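You operate a simulated robot arm through the tools that you are given. There is no shell and no other tool. Be economical: measure what you need, move in short steps, check, and stop when the job is done.

You run a simulated robot arm. Do the job below in one go: nothing can be reset, and whatever is moved stays where it is left.

## Task
Clean the grime off the slip ring, fit the carbon block and test for dropouts.
Fine: felt pad back; block in the arm's pocket, arm fully in before switching on; one full knob turn, 0 drops; switch off. Set down upright: white felt pad. What is to be rubbed or washed off counts as gone when no trace of it is left.

Only the result counts: the job must be done as asked and must still hold three seconds after the hand-in. Knocking over, shifting, dropping, spilling or breaking anything else fails it.

## Robot
A 6-joint arm with a two-finger gripper on a trunk, on a base that drives. Base frame: it is fixed to the floor where the robot stands at the start and does not move with it; the origin is under the middle of the robot, x ahead of it, y to its left, z up. Readings come in m, rad, newtons and seconds.
With the tool pointing down near the work surface it reaches from about 0.1 to 0.72 m from the robot's upright axis, wherever it stands. Its first joint turns from -2.897 to 2.897 rad. Places, roughly: brush arm [1, 0.1, 0.8]; carbon pocket [1, 0.1, 0.8]; slip ring [1, 0.3, 0.8]; slip ring knob [0.9, 0.4, 0.8]; slip ring stand [1, 0.2, 0.8]; slip ring switch [1, 0, 0.8]; white felt pad (5x4x5 cm) [1, 0, 0.8]. Payload 2.45 kg.
The TCP is the grasp point between the finger pads, 0.026 m short of the fingertips. In the tool frame z runs along the fingers and y along their closing line. The gripper opens to 0.096 m. The gripper's body begins 0.069 m behind the TCP.
Orientation is told as [roll, pitch, yaw] about the base's x, y, z axes, in that order, counted from this pose: with the fingers straight down and closing along the base's y, the tool's x points along the base's -x, its y along +y and its z along -z.

## Interface
- The arm moves only by the tool nudge_tool. Its argument "targets" is a list of rows, each an object (a shift or turn left out is 0, a gripper value left out holds the last) with "travel": the shift along the tool's x, y, z in m, a list of three; "dr": the turn, a rotation vector about the tool's x, y, z in rad, a list of three; "hand": the opening in per cent of the stroke, from 0 (shut) to 100 (fully open). In form: [{"travel": [dx, dy, dz], "dr": [rx, ry, rz], "hand": hand}, ...]. A call has 1 to 12 rows; each row is the pose to reach, as a shift and turn from the pose commanded when the call began, along the tool's axes at that moment. A row lasts 0.2 s, in which the tool goes at most 0.05 m and 0.15 rad; a call with a longer step from one row to the next is refused whole, and so is a gripper value outside its range. Where a pose cannot be reached the arm comes as near as it can. A force on the tool above 40 N (or 10 N above the force at the start of the call, whichever is more), or a blocked arm, ends the call early, and 0.2 s more pass. The fingers move at their own pace and stop on an object; they squeeze with about 22 N. The grip force told is the motor's: it shows also when the fingers shut on nothing. Time passes only in rows, and 0.2 s behind the last, so rows that repeat a pose let the fingers close. It gives the time, the measured TCP pose, the force on the tool (base axes), the opening and the grip force at its end, in the units of the frame above (readings bear some noise), with the torque about the TCP (base axes, N m) and any sound that the robot's microphone picked up.
- Cameras (640 x 400 px; columns grow to the right, rows downward): "scene" is now at [0.0296, 0.1392, 1.1561]; the picture's right is [-0.20, -0.98, 0.00], its down [-0.19, 0.04, -0.98] and it looks along [0.96, -0.20, -0.19] (base axes); focal length 295 px, centre (320, 200). "wrist" rides on the gripper at [0.082, 0.003, -0.098] in the tool frame; the picture's right is [-0.04, 1.00, 0.00], its down [-0.73, -0.03, -0.68] and it looks along [-0.68, -0.03, 0.73] (tool axes); focal length 256 px, centre (320, 200). There is no depth. A picture from a camera that has moved, and an enlarged one, comes with that camera's place and axes in the base frame and with its lens.
- grab_frame(camera): a new picture of that camera. No time passes.
- raise_lower(by): slides the trunk up (or, below 0, down) by that many m; the arm and the scene camera ride with it, the base frame stays. It gives what a move gives, with no picture.
- roll_base(legs): drives the robot by 1 to 6 legs, each [ahead, turn to the left] in m and rad, along the robot's own axes; the way and the turn of a leg run together, so that a leg with both is an arc; at most 1.5 m and 3.142 rad a leg. The arm and the cameras ride along, it lands a little off, and it stops where it bumps. It gives what a move gives.
- pan_tilt(pan, tilt): turns the head with the scene camera to pan (to the left, within 2.705 rad either way) and tilt (down, from -0.506 to 1.204), counted from straight ahead of the robot. It gives what a move gives.
- close_up(camera, box): a new picture of the part [left, top, right, bottom] of that camera's present view, enlarged. No time passes.
- close_job(): hands the job in; it is judged then, once.

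Work in short steps. Places have to be worked out from the pictures, the camera data and where the tool is seen: move nearer, look again, correct. Check each grasp and each placing, and mend what went wrong. You have 120 turns and 78 pictures in all, those below and enlarged ones among them. Open the gripper and draw the arm clear of the work before you hand the job in, unless the task says otherwise; then end with one line.

The tools are called after "Request:" by a JSON object that holds its "api" and its "payload". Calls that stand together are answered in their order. nudge_tool: Moves the arm, as the interface text tells. Its arguments: {"type":"object","properties":{"targets":{"type":"array"}},"required":["targets"]} The other tools are called the same way: raise_lower (by) slides the trunk up or down; roll_base (legs) drives the base; pan_tilt (pan, tilt) turns the head that bears the scene camera; grab_frame (camera) takes a picture; close_up (camera, box) takes an enlarged picture of a part of a camera's view; close_job () hands the job in.

At the start:

```text
t: 0.0
tool_pos: [0.4473, -0.0515, 1.0007]
tcp_rot: [0.0, 0.001, 0.0]
ft_force: [0.5, 0.2, 0.0]
moment: [0.02, -0.05, 0.02]
finger_gap: 0.0959
grasp_force: 0.1
trunk travel left (down, up): [-0.15, 0.0]
robot x, y, heading: [0.0007, 0.0014, 0.002]
head pan, tilt: [-0.201, 0.194]
```

scene: 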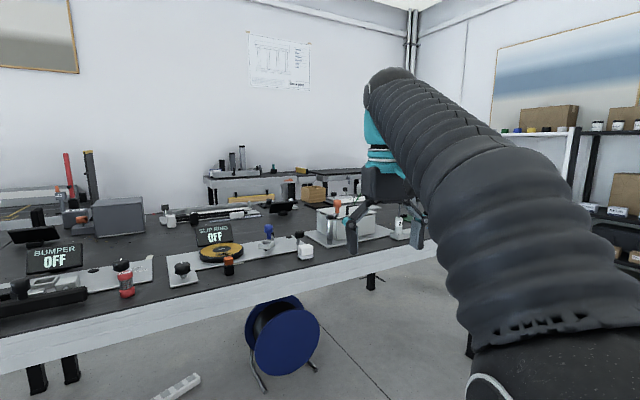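
wrist: 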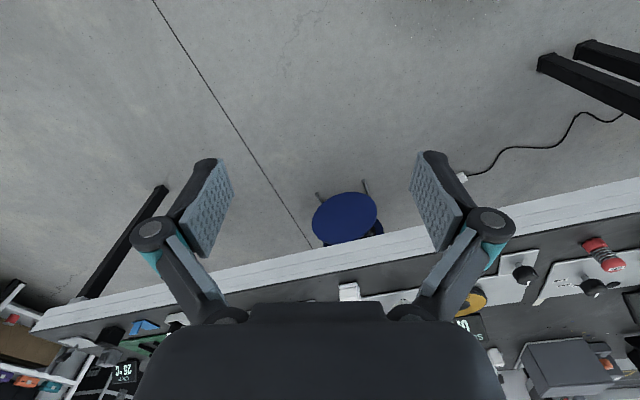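

The bench is about 0.9 m ahead; the slip ring is left of the arm. I zoom in on the slip ring area.

Request:
{"api": "close_up", "payload": {"camera": "scene", "box": [150, 200, 350, 325]}}

```text
3.20 times, centred on (250, 262) of scene
camera zoom: at [0.0296, 0.1392, 1.1561], right [-0.2, -0.98, 0.0], down [-0.19, 0.04, -0.98], along [0.96, -0.2, -0.19], focal length 943 px, centre (544, 0)
```

zoom: 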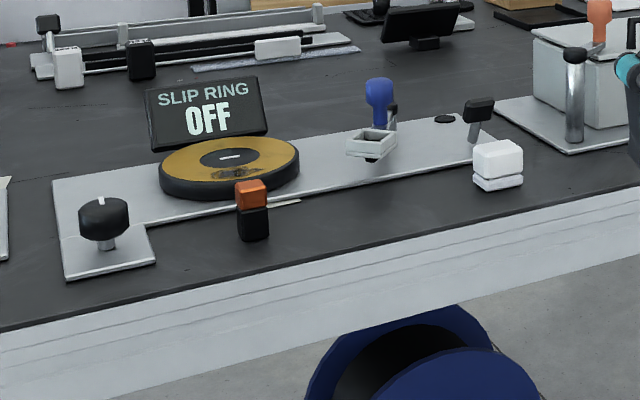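

I drive about 0.45 m ahead and 0.2 m left, so that the whole slip ring stand is within reach.

Request:
{"api": "roll_base", "payload": {"legs": [[0, 0.42], [0.46, 0], [0, -0.42]]}}

Request:
{"api": "pan_tilt", "payload": {"pan": 0.0, "tilt": 0.65}}

Request:
{"api": "grab_frame", "payload": {"camera": "scene"}}

Request:
{"api": "grab_frame", "payload": {"camera": "wrist"}}

```text
t: 5.2
tool_pos: [0.8579, 0.148, 0.9989]
tcp_rot: [0.0, 0.0, 0.02]
ft_force: [0.8, 0.0, 0.3]
moment: [-0.02, -0.02, 0.03]
finger_gap: 0.0962
grasp_force: 0.2
trunk travel left (down, up): [-0.15, 0.0]
robot x, y, heading: [0.408, 0.1879, 0.017]
head pan, tilt: [-0.201, 0.194]
```

```text
t: 6.1
tool_pos: [0.8591, 0.1466, 1.0011]
tcp_rot: [0.0, 0.001, 0.018]
ft_force: [0.1, -0.1, 1.2]
moment: [-0.01, -0.01, 0.01]
finger_gap: 0.0961
grasp_force: 0.1
trunk travel left (down, up): [-0.15, 0.0]
robot x, y, heading: [0.4106, 0.1915, 0.021]
head pan, tilt: [0.0, 0.649]
```

```text
74 pictures are left
camera scene: at [0.4329, 0.3478, 1.1144], right [0.02, -1.0, 0.0], down [-0.6, -0.01, -0.8], along [0.8, 0.01, -0.6], focal length 295 px, centre (320, 200)
```

scene: 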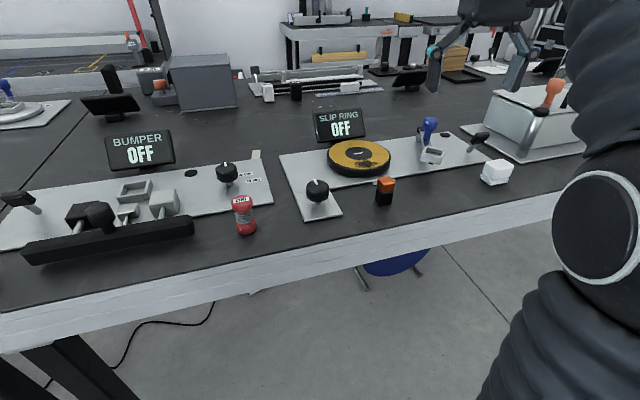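

```text
73 pictures are left
camera wrist: at [0.7774, 0.1489, 1.0986], right [0.02, 1.0, 0.0], down [0.73, -0.02, 0.68], along [0.68, -0.01, -0.73], focal length 256 px, centre (320, 200)
```

wrist: 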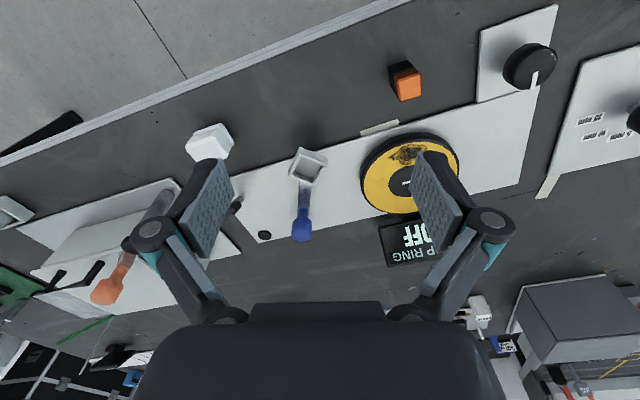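

The wrist camera gives a good overview of the stand. I enlarge both views for the details.

Request:
{"api": "close_up", "payload": {"camera": "wrist", "box": [180, 30, 560, 270]}}

Request:
{"api": "close_up", "payload": {"camera": "scene", "box": [270, 95, 530, 235]}}

```text
1.67 times, centred on (370, 150) of wrist
camera zoom: at [0.7774, 0.1489, 1.0986], right [0.02, 1.0, 0.0], down [0.73, -0.02, 0.68], along [0.68, -0.01, -0.73], focal length 427 px, centre (237, 283)
```

zoom: 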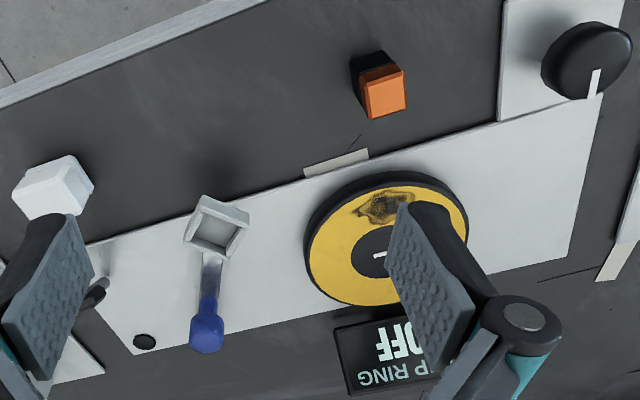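

```text
2.46 times, centred on (400, 165) of scene
camera zoom: at [0.4329, 0.3478, 1.1144], right [0.02, -1.0, 0.0], down [-0.6, -0.01, -0.8], along [0.8, 0.01, -0.6], focal length 726 px, centre (123, 286)
```

zoom: 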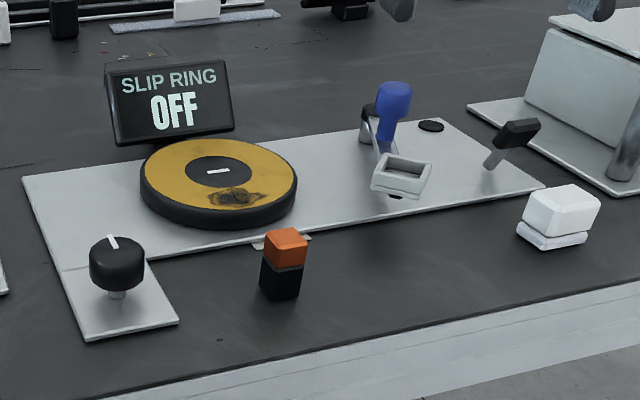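

Triangulated so far: pad at about (.942,.005, top .815), grime (.967,.262,.809), block (.877,.238, top .822), pocket (.962,.131,.836), handle (1.038,.121,.867). I zoom in tighter on the brush arm, switch and ring to learn the mechanism.

Request:
{"api": "close_up", "payload": {"camera": "scene", "box": [400, 105, 500, 170]}}

Request:
{"api": "close_up", "payload": {"camera": "wrist", "box": [230, 130, 390, 250]}}

Request:
{"api": "close_up", "payload": {"camera": "scene", "box": [310, 130, 410, 210]}}

```text
6.15 times, centred on (450, 138) of scene
camera zoom: at [0.4329, 0.3478, 1.1144], right [0.02, -1.0, 0.0], down [-0.6, -0.01, -0.8], along [0.8, 0.01, -0.6], focal length 1814 px, centre (-480, 585)
```

zoom: 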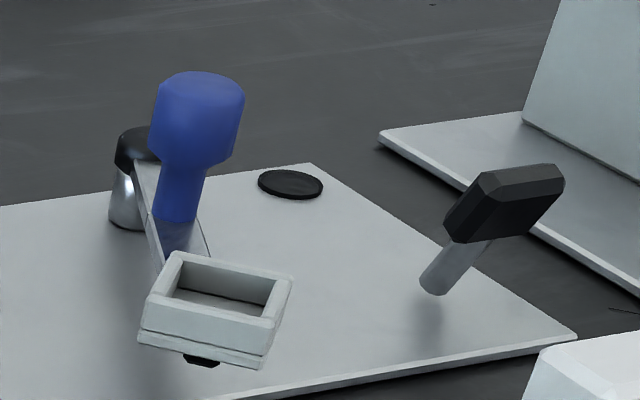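

```text
3.33 times, centred on (310, 190) of wrist
camera zoom: at [0.7774, 0.1489, 1.0986], right [0.02, 1.0, 0.0], down [0.73, -0.02, 0.68], along [0.68, -0.01, -0.73], focal length 853 px, centre (353, 233)
```

zoom: 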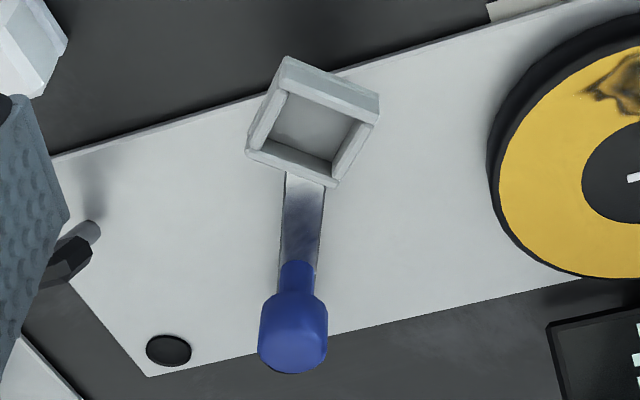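

```text
5.00 times, centred on (360, 170) of scene
camera zoom: at [0.4329, 0.3478, 1.1144], right [0.02, -1.0, 0.0], down [-0.6, -0.01, -0.8], along [0.8, 0.01, -0.6], focal length 1474 px, centre (120, 350)
```

zoom: 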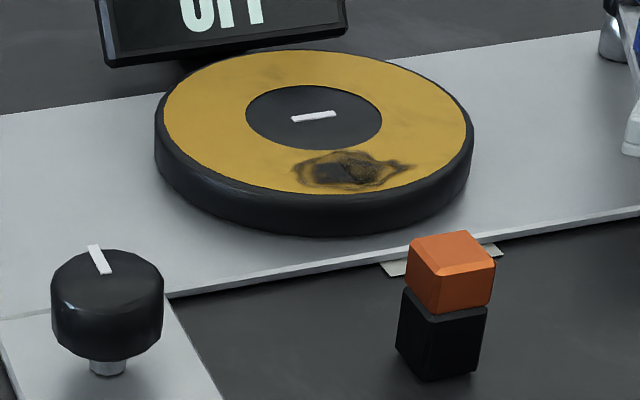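

The brush arm swings about a post behind the handle; the stand is yawed by about +0.31 rad. I move the hand toward the pad and turn it to the stand's heading for a look.

Request:
{"api": "nudge_tool", "payload": {"targets": [{"travel": [0.02, -0.045, 0.0], "dr": [0, 0, -0.1]}, {"travel": [0.04, -0.09, 0.02], "dr": [0, 0, -0.2]}, {"travel": [0.06, -0.13, 0.04], "dr": [0, 0, -0.29]}, {"travel": [0.06, -0.15, 0.05], "dr": [0, 0, -0.29]}]}}

Request:
{"api": "grab_frame", "payload": {"camera": "wrist"}}

Request:
{"api": "close_up", "payload": {"camera": "scene", "box": [460, 140, 540, 200]}}

```text
refused: row 2 steps farther than a row can; nothing moved
```

```text
67 pictures are left
camera wrist: at [0.7774, 0.1489, 1.0986], right [0.02, 1.0, 0.0], down [0.73, -0.02, 0.68], along [0.68, -0.01, -0.73], focal length 256 px, centre (320, 200)
```

wrist: 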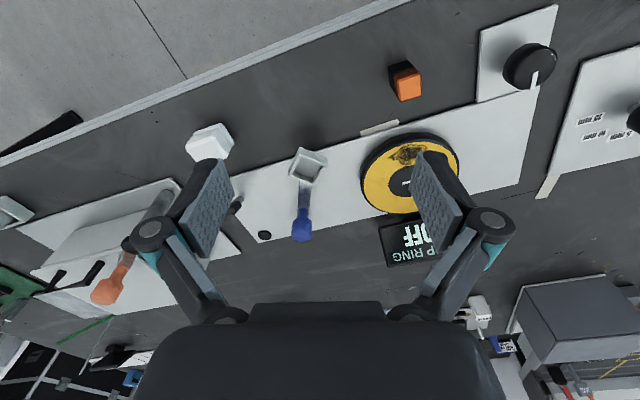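

```text
6.67 times, centred on (500, 170) of scene
camera zoom: at [0.4329, 0.3478, 1.1144], right [0.02, -1.0, 0.0], down [-0.6, -0.01, -0.8], along [0.8, 0.01, -0.6], focal length 1966 px, centre (-880, 400)
```

zoom: 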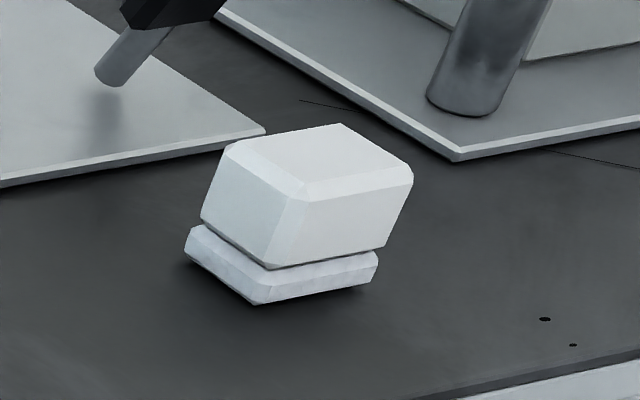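

The step was too long; I repeat it with smaller steps.

Request:
{"api": "nudge_tool", "payload": {"targets": [{"travel": [0.01, -0.035, 0.0], "dr": [0, 0, -0.1]}, {"travel": [0.02, -0.07, 0.015], "dr": [0, 0, -0.2]}, {"travel": [0.04, -0.1, 0.03], "dr": [0, 0, -0.29]}, {"travel": [0.05, -0.13, 0.05], "dr": [0, 0, -0.29]}, {"travel": [0.05, -0.14, 0.06], "dr": [0, 0, -0.29]}]}}

Request:
{"api": "grab_frame", "payload": {"camera": "wrist"}}

```text
t: 7.3
tool_pos: [0.8111, 0.0064, 0.9412]
tcp_rot: [-0.001, 0.001, 0.309]
ft_force: [0.3, -0.9, -0.6]
moment: [0.01, -0.03, -0.01]
finger_gap: 0.0963
grasp_force: 0.0
trunk travel left (down, up): [-0.15, 0.0]
robot x, y, heading: [0.4086, 0.1915, 0.021]
head pan, tilt: [0.0, 0.649]
```

```text
65 pictures are left
camera wrist: at [0.7328, -0.0157, 1.0397], right [-0.27, 0.96, 0.0], down [0.71, 0.2, 0.68], along [0.65, 0.18, -0.73], focal length 256 px, centre (320, 200)
```

wrist: 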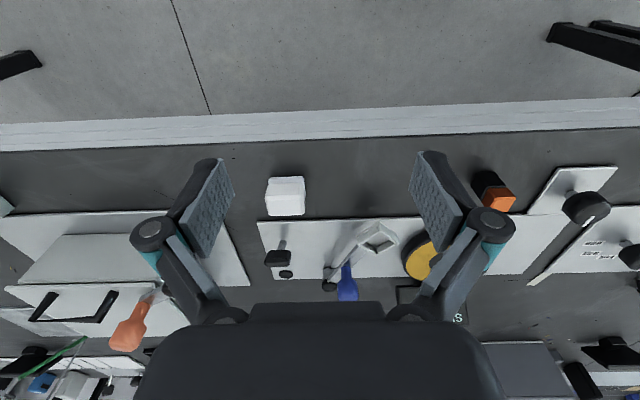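

The bench and pad are now square to the hand. A close-up will give the pad's exact yaw and place.

Request:
{"api": "close_up", "payload": {"camera": "wrist", "box": [245, 165, 325, 225]}}

Request:
{"api": "close_up", "payload": {"camera": "wrist", "box": [255, 195, 455, 320]}}

```text
6.67 times, centred on (285, 195) of wrist
camera zoom: at [0.7328, -0.0157, 1.0397], right [-0.27, 0.96, 0.0], down [0.71, 0.2, 0.68], along [0.65, 0.18, -0.73], focal length 1707 px, centre (553, 233)
```

zoom: 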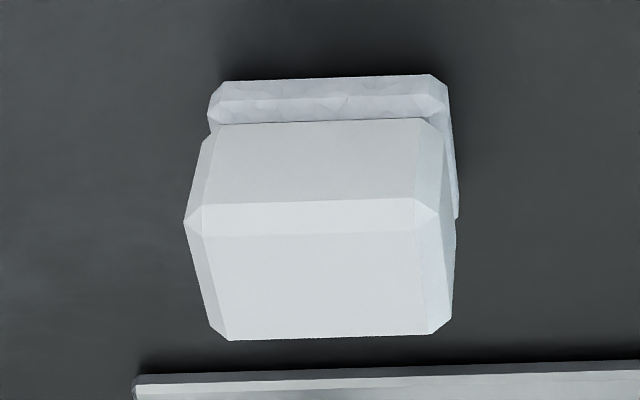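

```text
3.20 times, centred on (355, 258) of wrist
camera zoom: at [0.7328, -0.0157, 1.0397], right [-0.27, 0.96, 0.0], down [0.71, 0.2, 0.68], along [0.65, 0.18, -0.73], focal length 819 px, centre (208, 16)
```

zoom: 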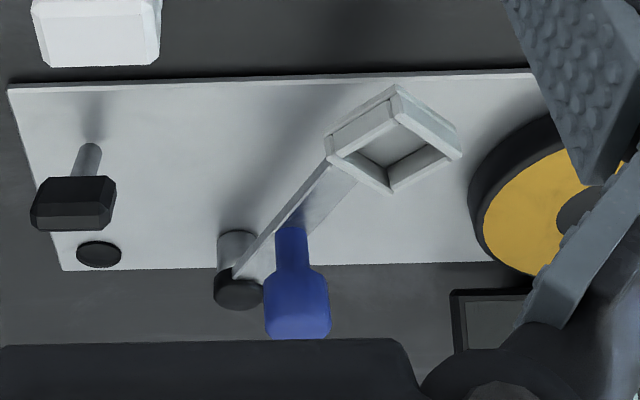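

The pad's top centre works out at (.952, -.001, .816), 5 cm along the closing line. I move above it, trim the yaw and descend in stages.

Request:
{"api": "nudge_tool", "payload": {"targets": [{"travel": [-0.044, -0.016, 0.0], "dr": [0, 0, -0.03]}, {"travel": [-0.088, -0.033, 0.01], "dr": [0, 0, -0.03]}, {"travel": [-0.132, -0.05, 0.02], "dr": [0, 0, -0.03]}, {"travel": [-0.132, -0.05, 0.05], "dr": [0, 0, -0.03]}, {"travel": [-0.132, -0.05, 0.085], "dr": [0, 0, -0.03]}]}}

Request:
{"api": "grab_frame", "payload": {"camera": "wrist"}}

Request:
{"api": "grab_frame", "payload": {"camera": "scene"}}

```text
t: 8.5
tool_pos: [0.9505, -0.0023, 0.8556]
tcp_rot: [0.0, 0.0, 0.339]
ft_force: [0.1, -0.9, 0.1]
moment: [0.0, -0.01, 0.01]
finger_gap: 0.0957
grasp_force: 0.1
trunk travel left (down, up): [-0.15, 0.0]
robot x, y, heading: [0.4133, 0.1897, 0.014]
head pan, tilt: [0.0, 0.649]
```

```text
62 pictures are left
camera wrist: at [0.8733, -0.0257, 0.9544], right [-0.29, 0.96, 0.0], down [0.7, 0.22, 0.68], along [0.65, 0.2, -0.73], focal length 256 px, centre (320, 200)
```

wrist: 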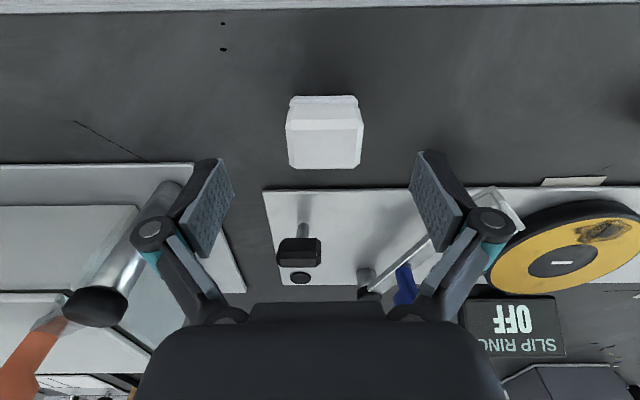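

```text
61 pictures are left
camera scene: at [0.4328, 0.3478, 1.1144], right [0.02, -1.0, 0.0], down [-0.6, -0.01, -0.8], along [0.8, 0.02, -0.6], focal length 295 px, centre (320, 200)
```

scene: 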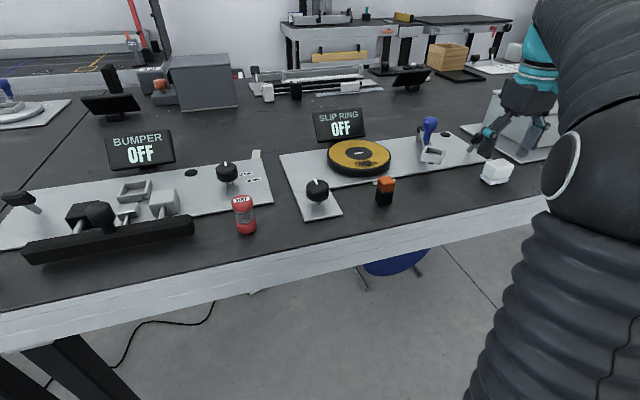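

The pad sits centred under the fingers and they clear the neighbouring plate. I descend 45 mm and close.

Request:
{"api": "nudge_tool", "payload": {"targets": [{"travel": [0, 0.002, 0.025]}, {"travel": [0, 0.002, 0.0455]}, {"travel": [0, 0.002, 0.0455], "hand": 0}, {"travel": [0, 0.002, 0.0455], "hand": 0}, {"travel": [0, 0.002, 0.0455], "hand": 0}]}}

Request:
{"api": "grab_frame", "payload": {"camera": "wrist"}}

```text
t: 9.7
tool_pos: [0.9516, 0.0005, 0.8108]
tcp_rot: [0.001, -0.001, 0.339]
ft_force: [0.5, 0.0, 1.1]
moment: [-0.03, -0.04, -0.06]
finger_gap: 0.0441
grasp_force: 21.9
trunk travel left (down, up): [-0.15, 0.0]
robot x, y, heading: [0.4108, 0.1864, 0.02]
head pan, tilt: [0.0, 0.649]
```

```text
60 pictures are left
camera wrist: at [0.8734, -0.0232, 0.9094], right [-0.29, 0.96, 0.0], down [0.7, 0.22, 0.68], along [0.65, 0.2, -0.73], focal length 256 px, centre (320, 200)
```

wrist: 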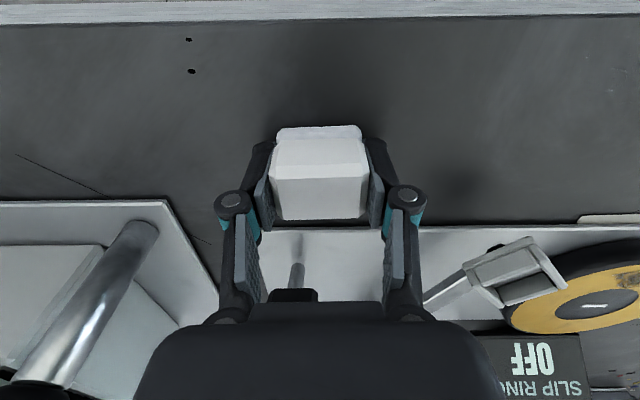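

Pad is held (gap 44 mm). I lift it and carry it over the pocket toward the front of the ring.

Request:
{"api": "nudge_tool", "payload": {"targets": [{"travel": [0, 0, -0.04]}, {"travel": [0, 0, -0.08]}, {"travel": [0, 0, -0.12]}, {"travel": [-0.015, 0.045, -0.12]}, {"travel": [-0.03, 0.09, -0.12]}, {"travel": [-0.045, 0.135, -0.12]}, {"travel": [-0.06, 0.18, -0.12]}, {"travel": [-0.07, 0.21, -0.12]}, {"travel": [-0.06, 0.236, -0.12]}, {"travel": [-0.06, 0.236, -0.12]}]}}

Request:
{"api": "grab_frame", "payload": {"camera": "wrist"}}

Request:
{"api": "grab_frame", "payload": {"camera": "scene"}}

```text
t: 11.9
tool_pos: [0.9289, 0.2437, 0.9295]
tcp_rot: [-0.001, 0.0, 0.339]
ft_force: [0.7, -0.6, -0.5]
moment: [0.01, 0.0, 0.02]
finger_gap: 0.0441
grasp_force: 22.2
trunk travel left (down, up): [-0.15, 0.0]
robot x, y, heading: [0.4115, 0.1905, 0.019]
head pan, tilt: [0.0, 0.649]
```

```text
59 pictures are left
camera wrist: at [0.8509, 0.2199, 1.0281], right [-0.29, 0.96, 0.0], down [0.7, 0.22, 0.68], along [0.65, 0.2, -0.73], focal length 256 px, centre (320, 200)
```

wrist: 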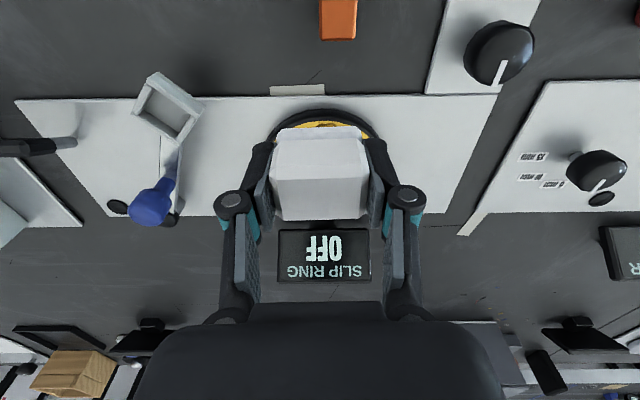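

```text
58 pictures are left
camera scene: at [0.4329, 0.3479, 1.1143], right [0.02, -1.0, 0.0], down [-0.6, -0.01, -0.8], along [0.8, 0.01, -0.6], focal length 295 px, centre (320, 200)
```

scene: 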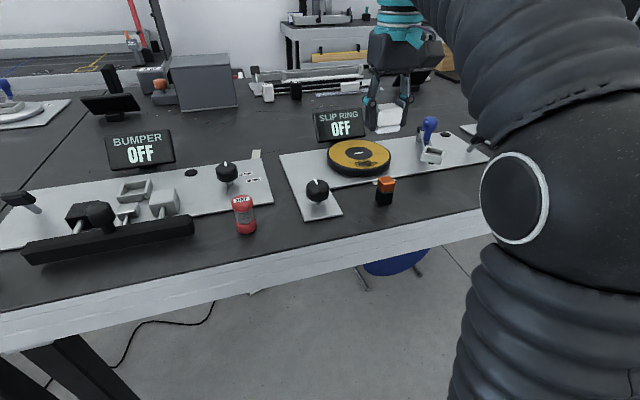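

Grime spans roughly x .949–.983, y .233–.283 on a ring top at about z .809. I bring the pad over its centre and lower until just above contact.

Request:
{"api": "nudge_tool", "payload": {"targets": [{"travel": [-0.039, 0.003, 0.03]}, {"travel": [-0.039, 0.003, 0.06]}, {"travel": [-0.039, 0.003, 0.07]}, {"travel": [-0.039, 0.003, 0.074]}]}}

Request:
{"api": "close_up", "payload": {"camera": "scene", "box": [310, 110, 410, 180]}}

```text
t: 12.9
tool_pos: [0.9653, 0.2581, 0.8557]
tcp_rot: [0.0, 0.0, 0.34]
ft_force: [0.0, -0.9, -0.7]
moment: [0.01, 0.02, 0.02]
finger_gap: 0.0439
grasp_force: 21.5
trunk travel left (down, up): [-0.15, 0.0]
robot x, y, heading: [0.4132, 0.1915, 0.019]
head pan, tilt: [0.0, 0.649]
```

```text
5.71 times, centred on (360, 145) of scene
camera zoom: at [0.4329, 0.3479, 1.1143], right [0.02, -1.0, 0.0], down [-0.6, -0.01, -0.8], along [0.8, 0.01, -0.6], focal length 1685 px, centre (91, 514)
```

zoom: 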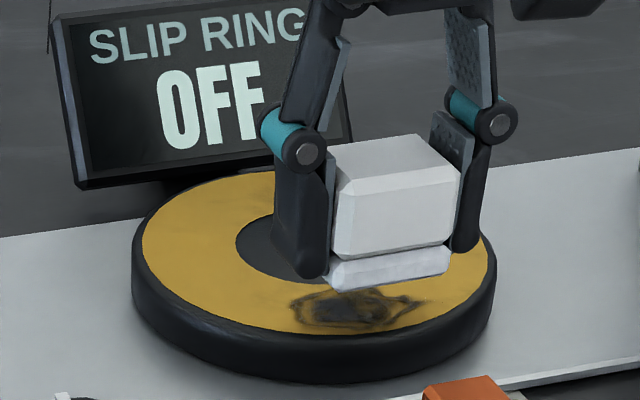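

In the picture the pad still hovers about 1 cm up and sits roughly 2 cm too far back of the grime and 1 cm too far right. I shift it and lower carefully while watching the force.

Request:
{"api": "nudge_tool", "payload": {"targets": [{"travel": [0.015, 0.018, 0.0]}, {"travel": [0.015, 0.018, 0.004]}, {"travel": [0.015, 0.018, 0.007]}]}}

Request:
{"api": "close_up", "payload": {"camera": "scene", "box": [310, 110, 410, 180]}}

```text
t: 13.7
tool_pos: [0.9443, 0.2701, 0.8481]
tcp_rot: [0.001, -0.001, 0.338]
ft_force: [-0.2, -0.4, 0.5]
moment: [-0.01, 0.01, 0.04]
finger_gap: 0.044
grasp_force: 23.0
trunk travel left (down, up): [-0.15, 0.0]
robot x, y, heading: [0.4113, 0.1901, 0.018]
head pan, tilt: [0.0, 0.649]
```

```text
5.71 times, centred on (360, 145) of scene
camera zoom: at [0.4329, 0.3479, 1.1143], right [0.02, -1.0, 0.0], down [-0.6, -0.01, -0.8], along [0.8, 0.01, -0.6], focal length 1685 px, centre (91, 514)
```

zoom: 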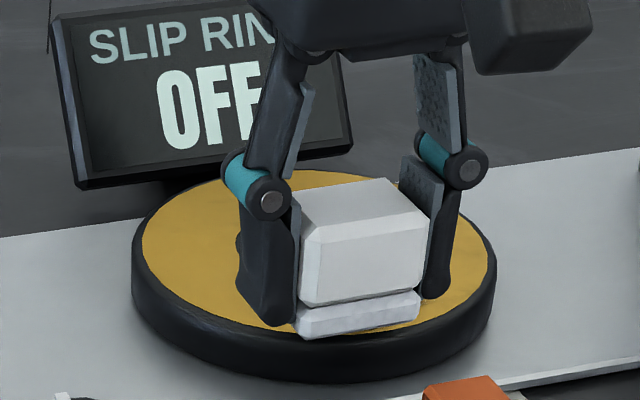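

The pad now covers the grime with no contact yet. I lower in 1.5 mm steps until force shows.

Request:
{"api": "nudge_tool", "payload": {"targets": [{"travel": [0, 0, 0.0015]}, {"travel": [0, 0, 0.003]}, {"travel": [0, 0, 0.003]}]}}

Request:
{"api": "nudge_tool", "payload": {"targets": [{"travel": [0, 0, 0.0015]}, {"travel": [0, 0, 0.0025]}, {"travel": [0, 0, 0.0025]}]}}

```text
t: 14.5
tool_pos: [0.9455, 0.2714, 0.8445]
tcp_rot: [0.002, 0.0, 0.338]
ft_force: [0.7, -1.0, -1.9]
moment: [-0.02, 0.04, 0.03]
finger_gap: 0.0442
grasp_force: 21.9
trunk travel left (down, up): [-0.15, 0.0]
robot x, y, heading: [0.4071, 0.1901, 0.017]
head pan, tilt: [0.0, 0.649]
```

```text
t: 15.3
tool_pos: [0.9461, 0.2714, 0.843]
tcp_rot: [0.0, 0.0, 0.338]
ft_force: [-0.6, -0.2, -0.4]
moment: [0.0, 0.01, 0.01]
finger_gap: 0.0439
grasp_force: 22.2
trunk travel left (down, up): [-0.15, 0.0]
robot x, y, heading: [0.4107, 0.1889, 0.019]
head pan, tilt: [0.0, 0.649]
```

Still no contact at z ≈ .843. I keep lowering in small steps.

Request:
{"api": "nudge_tool", "payload": {"targets": [{"travel": [0, 0, 0.0015]}, {"travel": [0, 0, 0.003]}, {"travel": [0, 0, 0.003]}]}}

Request:
{"api": "close_up", "payload": {"camera": "scene", "box": [310, 110, 410, 180]}}

```text
t: 16.1
tool_pos: [0.9457, 0.2715, 0.8399]
tcp_rot: [-0.001, 0.001, 0.336]
ft_force: [0.0, -0.5, -1.0]
moment: [0.01, -0.01, 0.01]
finger_gap: 0.0443
grasp_force: 21.9
trunk travel left (down, up): [-0.15, 0.0]
robot x, y, heading: [0.4119, 0.1877, 0.017]
head pan, tilt: [0.0, 0.649]
```

```text
5.71 times, centred on (360, 145) of scene
camera zoom: at [0.4329, 0.3479, 1.1143], right [0.02, -1.0, 0.0], down [-0.6, -0.01, -0.8], along [0.8, 0.01, -0.6], focal length 1685 px, centre (91, 514)
```

zoom: 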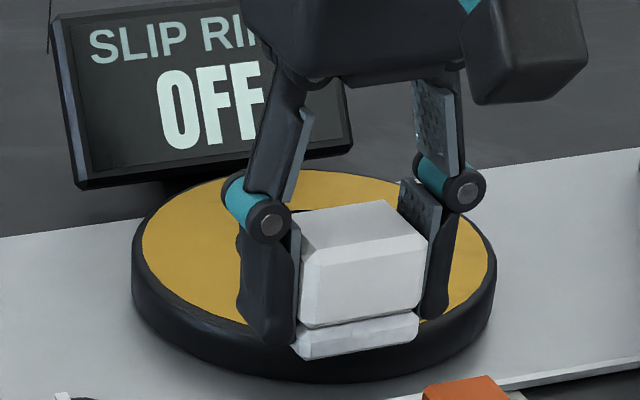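

The pad's front edge now projects past the rim while still in the air, so the ring top is lower and my first estimate was nearer. I move it 13 mm back and continue down.

Request:
{"api": "nudge_tool", "payload": {"targets": [{"travel": [-0.013, 0, 0]}, {"travel": [-0.013, 0, 0.0015]}, {"travel": [-0.013, 0, 0.003]}, {"travel": [-0.013, 0, 0.003]}]}}

Request:
{"api": "nudge_tool", "payload": {"targets": [{"travel": [0, 0, 0.0015]}, {"travel": [0, 0, 0.003]}, {"travel": [0, 0, 0.003]}]}}

Request:
{"api": "close_up", "payload": {"camera": "scene", "box": [310, 110, 410, 180]}}

```text
t: 17.1
tool_pos: [0.9591, 0.2734, 0.8368]
tcp_rot: [-0.001, 0.0, 0.338]
ft_force: [0.6, 0.6, -0.8]
moment: [0.04, 0.0, -0.01]
finger_gap: 0.0441
grasp_force: 21.9
trunk travel left (down, up): [-0.15, 0.0]
robot x, y, heading: [0.4087, 0.1851, 0.023]
head pan, tilt: [0.0, 0.649]
```

```text
t: 17.9
tool_pos: [0.9581, 0.2747, 0.8365]
tcp_rot: [0.0, -0.003, 0.338]
ft_force: [5.1, -0.2, 18.1]
moment: [-0.02, -0.16, -0.01]
finger_gap: 0.0443
grasp_force: 21.5
trunk travel left (down, up): [-0.15, 0.0]
robot x, y, heading: [0.4087, 0.1915, 0.017]
head pan, tilt: [0.0, 0.649]
```

```text
5.71 times, centred on (360, 145) of scene
camera zoom: at [0.4325, 0.3478, 1.1146], right [0.02, -1.0, 0.0], down [-0.6, -0.01, -0.8], along [0.8, 0.01, -0.6], focal length 1685 px, centre (91, 514)
```

zoom: 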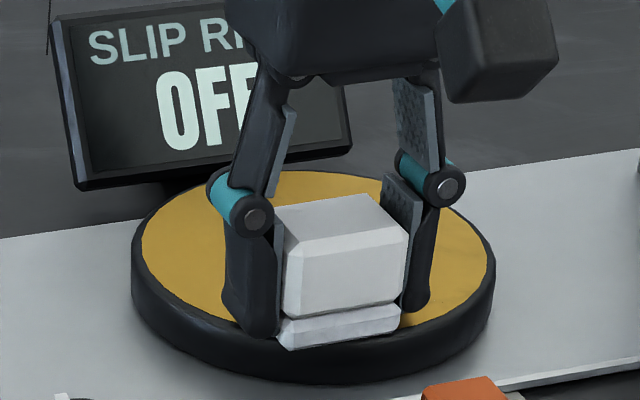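

Contact: 18 N at TCP z .8365. I ease to about 10 N and rub back and forth along and across the grime.

Request:
{"api": "nudge_tool", "payload": {"targets": [{"travel": [0, 0, -0.001]}, {"travel": [0, -0.012, -0.001]}, {"travel": [0, -0.024, -0.001]}, {"travel": [-0.006, -0.012, -0.001]}, {"travel": [-0.006, 0.0, -0.001]}, {"travel": [-0.006, 0.01, -0.001]}, {"travel": [-0.012, 0.0, -0.001]}, {"travel": [-0.012, -0.012, -0.001]}, {"travel": [-0.012, -0.024, -0.001]}, {"travel": [-0.006, -0.012, -0.001]}, {"travel": [0, 0, -0.001]}, {"travel": [0, 0.01, -0.001]}]}}

Request:
{"api": "nudge_tool", "payload": {"targets": [{"travel": [0, -0.012, 0]}, {"travel": [0, -0.024, 0]}, {"travel": [0, -0.034, 0]}, {"travel": [-0.006, -0.024, 0]}, {"travel": [-0.006, -0.012, 0]}, {"travel": [-0.006, 0, 0]}, {"travel": [-0.012, -0.012, 0]}, {"travel": [-0.012, -0.024, 0]}, {"travel": [-0.012, -0.034, 0]}, {"travel": [-0.006, -0.02, -0.01]}, {"travel": [-0.05, -0.02, -0.04]}, {"travel": [-0.05, -0.02, -0.04]}]}}

Request:
{"api": "close_up", "payload": {"camera": "scene", "box": [310, 110, 410, 180]}}

```text
t: 20.5
tool_pos: [0.954, 0.2832, 0.836]
tcp_rot: [0.002, -0.001, 0.338]
ft_force: [2.0, -2.6, 11.6]
moment: [-0.03, -0.16, -0.06]
finger_gap: 0.0441
grasp_force: 22.3
trunk travel left (down, up): [-0.15, 0.0]
robot x, y, heading: [0.4105, 0.1905, 0.019]
head pan, tilt: [0.0, 0.649]
```

```text
refused: row 11 steps farther than a row can; nothing moved
```

```text
5.71 times, centred on (360, 145) of scene
camera zoom: at [0.4326, 0.3477, 1.1143], right [0.02, -1.0, 0.0], down [-0.6, -0.01, -0.8], along [0.8, 0.01, -0.6], focal length 1685 px, centre (91, 514)
```

zoom: 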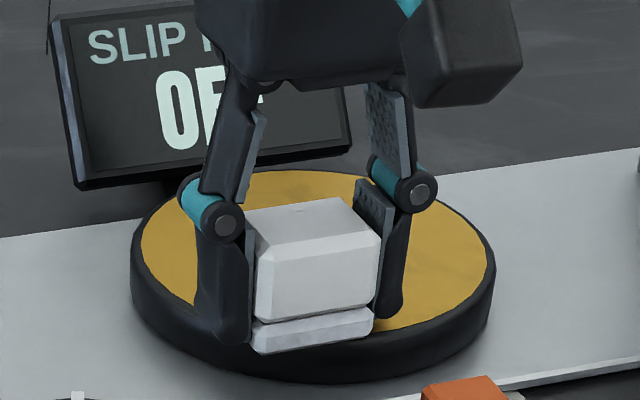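

Force held at about 11 N and the right part looks clean. I rub again and then lift away to inspect.

Request:
{"api": "nudge_tool", "payload": {"targets": [{"travel": [0, -0.012, 0]}, {"travel": [0, -0.024, 0]}, {"travel": [0, -0.034, 0]}, {"travel": [-0.006, -0.024, 0]}, {"travel": [-0.006, -0.012, 0]}, {"travel": [-0.006, 0, 0]}, {"travel": [-0.012, -0.012, 0]}, {"travel": [-0.012, -0.024, 0]}, {"travel": [-0.012, -0.034, 0]}, {"travel": [-0.012, -0.02, -0.02]}, {"travel": [-0.03, -0.02, -0.05]}, {"travel": [-0.04, -0.02, -0.07]}]}}

Request:
{"api": "close_up", "payload": {"camera": "scene", "box": [310, 110, 410, 180]}}

```text
t: 23.1
tool_pos: [0.9986, 0.2781, 0.9035]
tcp_rot: [0.0, 0.0, 0.34]
ft_force: [-0.1, -0.8, -0.1]
moment: [-0.01, -0.01, -0.03]
finger_gap: 0.0443
grasp_force: 21.7
trunk travel left (down, up): [-0.15, 0.0]
robot x, y, heading: [0.4111, 0.1903, 0.025]
head pan, tilt: [0.0, 0.649]
```

```text
5.71 times, centred on (360, 145) of scene
camera zoom: at [0.4328, 0.3479, 1.1143], right [0.02, -1.0, 0.0], down [-0.6, -0.01, -0.8], along [0.8, 0.01, -0.6], focal length 1685 px, centre (91, 514)
```

zoom: 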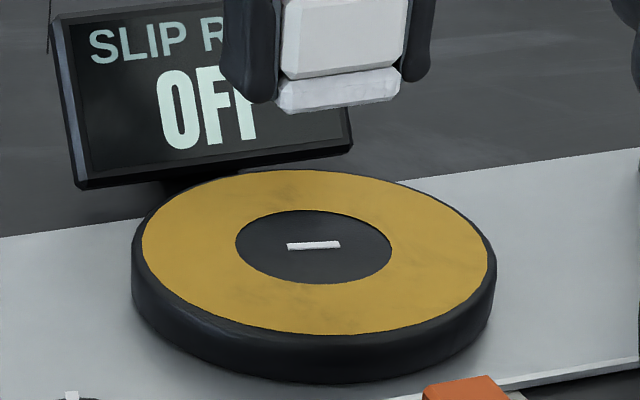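

The grime is nearly or wholly gone; I zoom in tightly to look for remaining traces.

Request:
{"api": "close_up", "payload": {"camera": "scene", "box": [340, 145, 396, 180]}}

```text
11.43 times, centred on (368, 162) of scene
camera zoom: at [0.4328, 0.3479, 1.1143], right [0.02, -1.0, 0.0], down [-0.6, -0.01, -0.8], along [0.8, 0.01, -0.6], focal length 3369 px, centre (-229, 629)
```

zoom: 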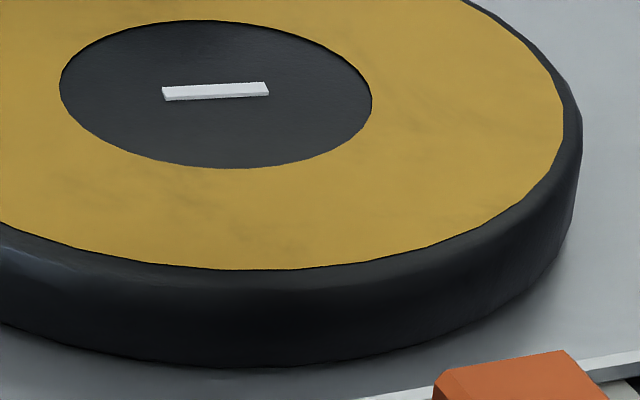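

Only faint smudges like the ring's general texture remain. To be certain I rub the area once more, a bit wider, and compare.

Request:
{"api": "nudge_tool", "payload": {"targets": [{"travel": [0.03, 0.015, 0.04]}, {"travel": [0.04, 0.02, 0.065]}, {"travel": [0.04, 0.02, 0.0705]}, {"travel": [0.04, 0.002, 0.0705]}, {"travel": [0.04, -0.014, 0.0705]}, {"travel": [0.034, -0.026, 0.0705]}, {"travel": [0.03, -0.006, 0.0705]}, {"travel": [0.03, 0.014, 0.0705]}, {"travel": [0.03, 0.03, 0.0705]}, {"travel": [0.037, 0.026, 0.0705]}, {"travel": [0.037, 0.008, 0.0705]}, {"travel": [0.037, -0.01, 0.0705]}]}}

Request:
{"api": "nudge_tool", "payload": {"targets": [{"travel": [0.004, 0.016, 0]}, {"travel": [0.004, 0.032, 0]}, {"travel": [-0.004, 0.018, 0]}, {"travel": [-0.004, 0.0, 0]}, {"travel": [-0.01, -0.01, 0]}, {"travel": [-0.012, 0.006, 0]}, {"travel": [-0.012, 0.022, 0]}, {"travel": [-0.004, 0.01, 0]}, {"travel": [-0.004, 0.01, -0.02]}, {"travel": [-0.03, 0.01, -0.05]}, {"travel": [-0.04, 0.01, -0.07]}]}}

Request:
{"api": "close_up", "payload": {"camera": "scene", "box": [340, 145, 396, 180]}}

```text
refused: row 1 steps farther than a row can; nothing moved
```

```text
t: 25.5
tool_pos: [1.0146, 0.2988, 0.9457]
tcp_rot: [0.0, -0.003, 0.338]
ft_force: [-0.5, 0.7, -0.3]
moment: [0.02, 0.03, 0.0]
finger_gap: 0.044
grasp_force: 22.3
out of reach, approached as far as the arm can: row 10, 11
trunk travel left (down, up): [-0.15, 0.0]
robot x, y, heading: [0.4111, 0.188, 0.019]
head pan, tilt: [0.0, 0.649]
```

```text
11.43 times, centred on (368, 162) of scene
camera zoom: at [0.4328, 0.3479, 1.1143], right [0.02, -1.0, 0.0], down [-0.6, -0.01, -0.8], along [0.8, 0.02, -0.6], focal length 3369 px, centre (-229, 629)
```

zoom: 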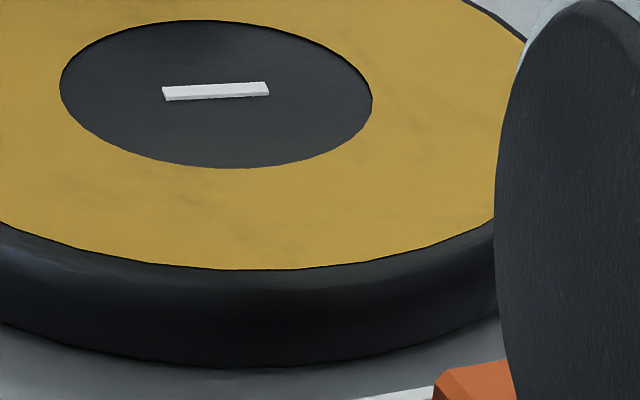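

The first call was refused, so the second one only moved through the air. I bring the pad back to just above the ring.

Request:
{"api": "nudge_tool", "payload": {"targets": [{"travel": [0.025, 0, 0.03]}, {"travel": [0.05, 0, 0.06]}, {"travel": [0.063, 0, 0.09]}, {"travel": [0.063, 0, 0.1]}, {"travel": [0.063, 0, 0.1]}]}}

```text
t: 26.7
tool_pos: [0.9556, 0.2783, 0.8472]
tcp_rot: [0.002, 0.001, 0.339]
ft_force: [-0.7, 0.2, 0.0]
moment: [-0.01, -0.02, 0.0]
finger_gap: 0.0441
grasp_force: 22.4
trunk travel left (down, up): [-0.15, 0.0]
robot x, y, heading: [0.409, 0.1915, 0.019]
head pan, tilt: [0.0, 0.649]
```

At (.956,.278,.847). I press down 12.5 mm and rub over the whole zone.

Request:
{"api": "nudge_tool", "payload": {"targets": [{"travel": [0, 0, 0.008]}, {"travel": [0, 0, 0.0125]}, {"travel": [0, -0.018, 0.0125]}, {"travel": [0, -0.036, 0.0125]}, {"travel": [-0.006, -0.02, 0.0125]}, {"travel": [-0.006, 0.0, 0.0125]}, {"travel": [-0.006, 0.012, 0.0125]}, {"travel": [-0.014, -0.004, 0.0125]}, {"travel": [-0.014, -0.022, 0.0125]}, {"travel": [-0.014, -0.036, 0.0125]}, {"travel": [-0.005, -0.02, 0.0125]}, {"travel": [0, 0, 0.0125]}]}}

Request:
{"api": "nudge_tool", "payload": {"targets": [{"travel": [0, -0.018, 0]}, {"travel": [-0.005, -0.036, 0]}, {"travel": [-0.005, -0.018, 0]}, {"travel": [-0.005, 0, 0]}, {"travel": [-0.01, -0.018, 0]}, {"travel": [-0.01, -0.036, 0]}, {"travel": [-0.01, -0.02, 0]}, {"travel": [-0.01, -0.02, -0.03]}, {"travel": [-0.02, -0.02, -0.07]}]}}

Request:
{"api": "close_up", "payload": {"camera": "scene", "box": [340, 145, 396, 180]}}

```text
t: 29.3
tool_pos: [0.9554, 0.2751, 0.8353]
tcp_rot: [0.0, -0.003, 0.338]
ft_force: [1.4, -1.6, 10.3]
moment: [-0.03, -0.1, -0.05]
finger_gap: 0.0442
grasp_force: 21.9
trunk travel left (down, up): [-0.15, 0.0]
robot x, y, heading: [0.4117, 0.1896, 0.018]
head pan, tilt: [0.0, 0.649]
```

```text
t: 31.3
tool_pos: [0.982, 0.2641, 0.9037]
tcp_rot: [0.0, 0.002, 0.338]
ft_force: [-0.4, 0.5, 0.1]
moment: [-0.01, 0.02, 0.03]
finger_gap: 0.0441
grasp_force: 21.9
trunk travel left (down, up): [-0.15, 0.0]
robot x, y, heading: [0.407, 0.1918, 0.019]
head pan, tilt: [0.0, 0.649]
```

```text
11.43 times, centred on (368, 162) of scene
camera zoom: at [0.4328, 0.3479, 1.1142], right [0.02, -1.0, 0.0], down [-0.6, -0.01, -0.8], along [0.8, 0.02, -0.6], focal length 3369 px, centre (-229, 629)
```

zoom: 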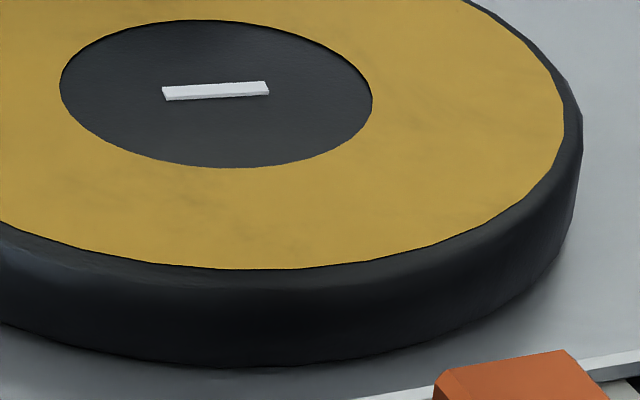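

The marks are unchanged, so they are the ring's texture and the grime is gone. Now I carry the pad back to its place at (.952, .001).

Request:
{"api": "nudge_tool", "payload": {"targets": [{"travel": [0.02, 0, -0.03]}, {"travel": [0.035, -0.045, -0.03]}, {"travel": [0.055, -0.09, -0.03]}, {"travel": [0.075, -0.135, -0.03]}, {"travel": [0.095, -0.18, -0.03]}, {"travel": [0.11, -0.22, -0.02]}, {"travel": [0.116, -0.238, 0.0]}, {"travel": [0.116, -0.238, 0.04]}, {"travel": [0.116, -0.238, 0.07]}, {"travel": [0.116, -0.238, 0.08]}]}}

Request:
{"api": "grab_frame", "payload": {"camera": "wrist"}}

```text
t: 33.5
tool_pos: [0.9519, 0.0034, 0.8227]
tcp_rot: [0.0, 0.0, 0.338]
ft_force: [0.1, 0.0, -0.1]
moment: [0.02, -0.01, -0.01]
finger_gap: 0.0438
grasp_force: 21.8
trunk travel left (down, up): [-0.15, 0.0]
robot x, y, heading: [0.4096, 0.1894, 0.019]
head pan, tilt: [0.0, 0.649]
```

```text
48 pictures are left
camera wrist: at [0.874, -0.0214, 0.9221], right [-0.29, 0.96, 0.0], down [0.7, 0.22, 0.68], along [0.65, 0.2, -0.73], focal length 256 px, centre (320, 200)
```

wrist: 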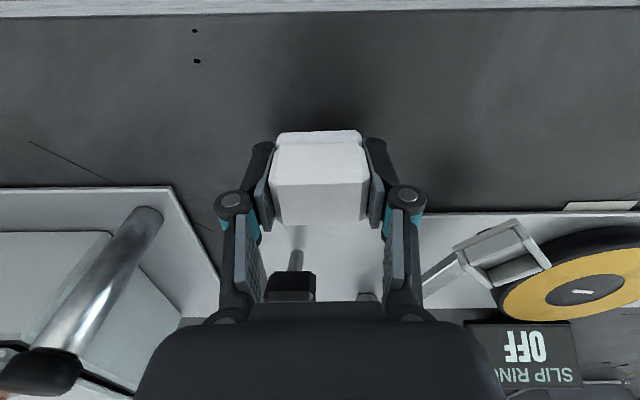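

Over its old place, 12 mm up. I lower 2 mm at a time at the end, feeling for contact.

Request:
{"api": "nudge_tool", "payload": {"targets": [{"travel": [0, 0, 0.006]}, {"travel": [0, 0, 0.01]}, {"travel": [0, 0, 0.012]}, {"travel": [0, 0, 0.012]}]}}

```text
t: 34.5
tool_pos: [0.9505, 0.0023, 0.8128]
tcp_rot: [0.0, 0.001, 0.339]
ft_force: [0.5, -0.4, -0.8]
moment: [0.0, 0.05, 0.02]
finger_gap: 0.0441
grasp_force: 21.9
trunk travel left (down, up): [-0.15, 0.0]
robot x, y, heading: [0.4105, 0.1865, 0.017]
head pan, tilt: [0.0, 0.649]
```

No contact yet; 1.5 mm lower.

Request:
{"api": "nudge_tool", "payload": {"targets": [{"travel": [0, 0, 0.001]}, {"travel": [0, 0, 0.002]}, {"travel": [0, 0, 0.002]}]}}

```text
t: 35.3
tool_pos: [0.9515, 0.0006, 0.8099]
tcp_rot: [0.0, 0.0, 0.338]
ft_force: [0.0, -0.4, -0.6]
moment: [0.0, -0.01, -0.01]
finger_gap: 0.0439
grasp_force: 22.0
trunk travel left (down, up): [-0.15, 0.0]
robot x, y, heading: [0.4093, 0.1884, 0.017]
head pan, tilt: [0.0, 0.649]
```

Request:
{"api": "nudge_tool", "payload": {"targets": [{"travel": [0, 0, 0.001]}, {"travel": [0, 0, 0.0015]}, {"travel": [0, 0, 0.0015]}]}}

```text
t: 36.1
tool_pos: [0.95, 0.0019, 0.8089]
tcp_rot: [0.0, 0.0, 0.339]
ft_force: [1.4, 0.8, -0.4]
moment: [-0.02, 0.03, 0.02]
finger_gap: 0.0442
grasp_force: 22.5
trunk travel left (down, up): [-0.15, 0.0]
robot x, y, heading: [0.4145, 0.1888, 0.02]
head pan, tilt: [0.0, 0.649]
```

Still no load (the pad slid up a bit in the grip when pressed). I continue down.

Request:
{"api": "nudge_tool", "payload": {"targets": [{"travel": [0, 0, 0.001]}, {"travel": [0, 0, 0.002]}, {"travel": [0, 0, 0.002]}]}}

Request:
{"api": "close_up", "payload": {"camera": "scene", "box": [460, 130, 540, 190]}}

```text
t: 36.9
tool_pos: [0.9501, 0.0027, 0.8076]
tcp_rot: [-0.001, -0.002, 0.338]
ft_force: [0.3, 0.2, 18.3]
moment: [0.03, 0.0, -0.01]
finger_gap: 0.0443
grasp_force: 22.2
trunk travel left (down, up): [-0.15, 0.0]
robot x, y, heading: [0.4093, 0.19, 0.024]
head pan, tilt: [0.0, 0.649]
```

```text
6.67 times, centred on (500, 160) of scene
camera zoom: at [0.4321, 0.3482, 1.1145], right [0.02, -1.0, 0.0], down [-0.6, -0.01, -0.8], along [0.8, 0.01, -0.6], focal length 1966 px, centre (-880, 467)
```

zoom: 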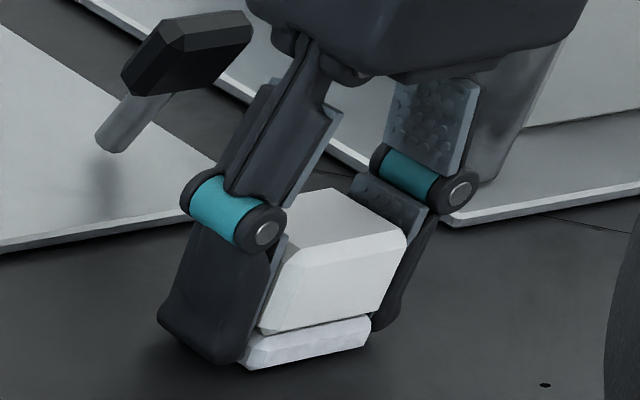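

Seated with 18 N. I ease off, open, and rise straight up.

Request:
{"api": "nudge_tool", "payload": {"targets": [{"travel": [0, 0, -0.002]}, {"travel": [0, 0, -0.002], "hand": 100}, {"travel": [0, 0, -0.002], "hand": 100}, {"travel": [0, 0, -0.002], "hand": 100}, {"travel": [0, 0, -0.04]}, {"travel": [0, 0, -0.08]}, {"travel": [0, 0, -0.12]}]}}

Request:
{"api": "grab_frame", "payload": {"camera": "wrist"}}

Request:
{"api": "close_up", "payload": {"camera": "scene", "box": [350, 100, 550, 225]}}

```text
t: 38.5
tool_pos: [0.9511, 0.0013, 0.9295]
tcp_rot: [-0.001, 0.001, 0.338]
ft_force: [-0.1, 0.0, -0.7]
moment: [0.02, 0.01, 0.02]
finger_gap: 0.0958
grasp_force: 0.0
trunk travel left (down, up): [-0.15, 0.0]
robot x, y, heading: [0.4096, 0.1919, 0.021]
head pan, tilt: [0.0, 0.649]
```

```text
46 pictures are left
camera wrist: at [0.873, -0.022, 1.0276], right [-0.29, 0.96, 0.0], down [0.7, 0.22, 0.68], along [0.65, 0.2, -0.73], focal length 256 px, centre (320, 200)
```

wrist: 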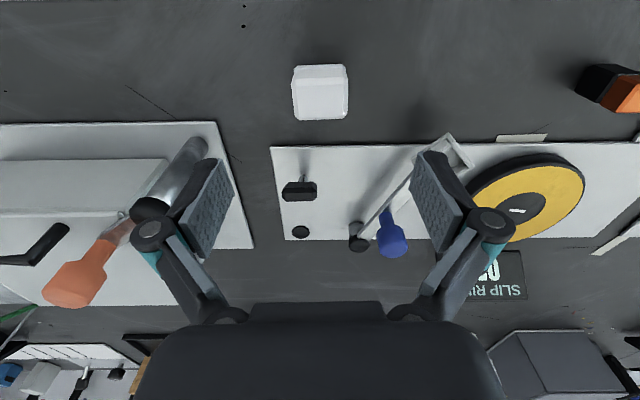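

```text
3.20 times, centred on (450, 162) of scene
camera zoom: at [0.4329, 0.3478, 1.1143], right [0.02, -1.0, 0.0], down [-0.6, -0.01, -0.8], along [0.8, 0.02, -0.6], focal length 943 px, centre (-96, 320)
```

zoom: 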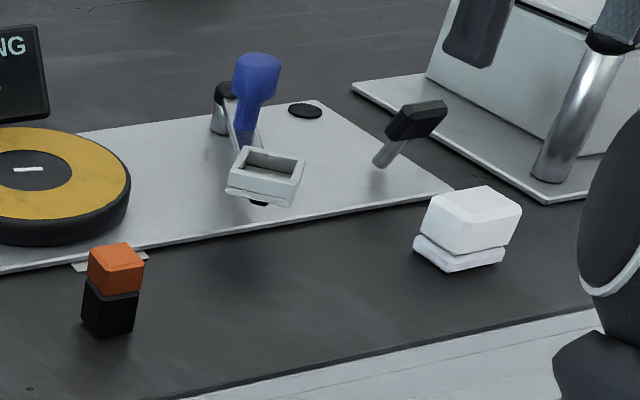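

The pad stands upright back at its spot. Next I move back toward the carbon block so I can see both block and pocket from the wrist.

Request:
{"api": "nudge_tool", "payload": {"targets": [{"travel": [0.03, 0.03, 0]}, {"travel": [0.05, 0.075, 0]}, {"travel": [0.06, 0.12, 0]}, {"travel": [0.07, 0.165, 0]}, {"travel": [0.07, 0.21, 0]}, {"travel": [0.07, 0.24, 0]}, {"travel": [0.07, 0.24, 0]}]}}

Request:
{"api": "close_up", "payload": {"camera": "wrist", "box": [210, 80, 430, 220]}}

```text
t: 40.1
tool_pos: [0.8062, 0.204, 0.9256]
tcp_rot: [0.0, 0.001, 0.339]
ft_force: [-0.6, 1.3, -0.3]
moment: [-0.02, -0.02, 0.04]
finger_gap: 0.0959
grasp_force: 0.0
trunk travel left (down, up): [-0.15, 0.0]
robot x, y, heading: [0.4136, 0.1911, 0.023]
head pan, tilt: [0.0, 0.649]
```

```text
2.86 times, centred on (320, 150) of wrist
camera zoom: at [0.7285, 0.1811, 1.0248], right [-0.29, 0.96, 0.0], down [0.7, 0.22, 0.68], along [0.65, 0.2, -0.73], focal length 731 px, centre (320, 343)
```

zoom: 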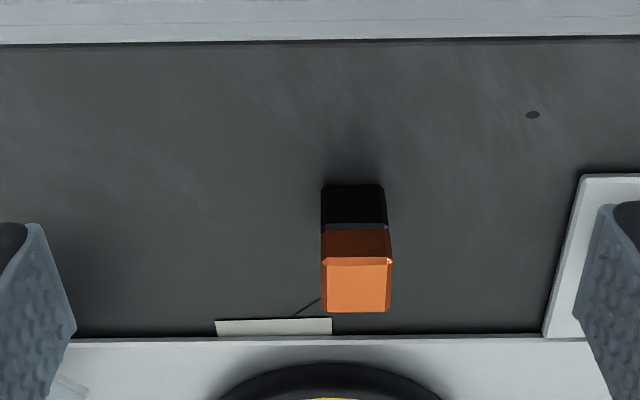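

The block is aligned with the hand; its top centre is at about (.878,.240,.822). I go above it, then down onto the orange half.

Request:
{"api": "nudge_tool", "payload": {"targets": [{"travel": [-0.04, 0.006, 0.0]}, {"travel": [-0.08, 0.0115, 0.01]}, {"travel": [-0.08, 0.0115, 0.05]}, {"travel": [-0.08, 0.0115, 0.06]}]}}

Request:
{"api": "grab_frame", "payload": {"camera": "wrist"}}

```text
t: 41.1
tool_pos: [0.8779, 0.2407, 0.8667]
tcp_rot: [0.001, 0.0, 0.338]
ft_force: [0.1, 0.0, -0.9]
moment: [0.05, 0.01, 0.01]
finger_gap: 0.0959
grasp_force: 0.0
trunk travel left (down, up): [-0.15, 0.0]
robot x, y, heading: [0.4088, 0.1891, 0.019]
head pan, tilt: [0.0, 0.649]
```

```text
43 pictures are left
camera wrist: at [0.7999, 0.2178, 0.9654], right [-0.29, 0.96, 0.0], down [0.7, 0.22, 0.68], along [0.65, 0.2, -0.73], focal length 256 px, centre (320, 200)
```

wrist: 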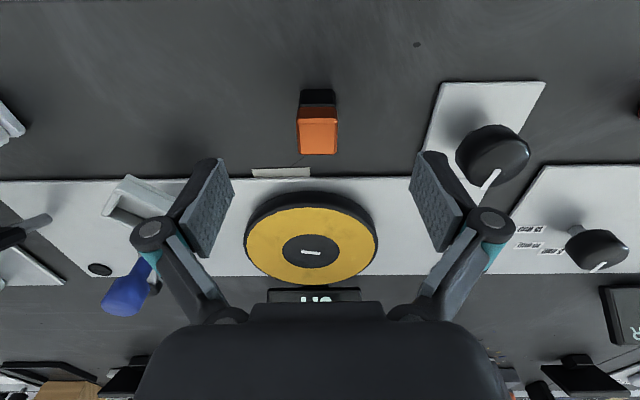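

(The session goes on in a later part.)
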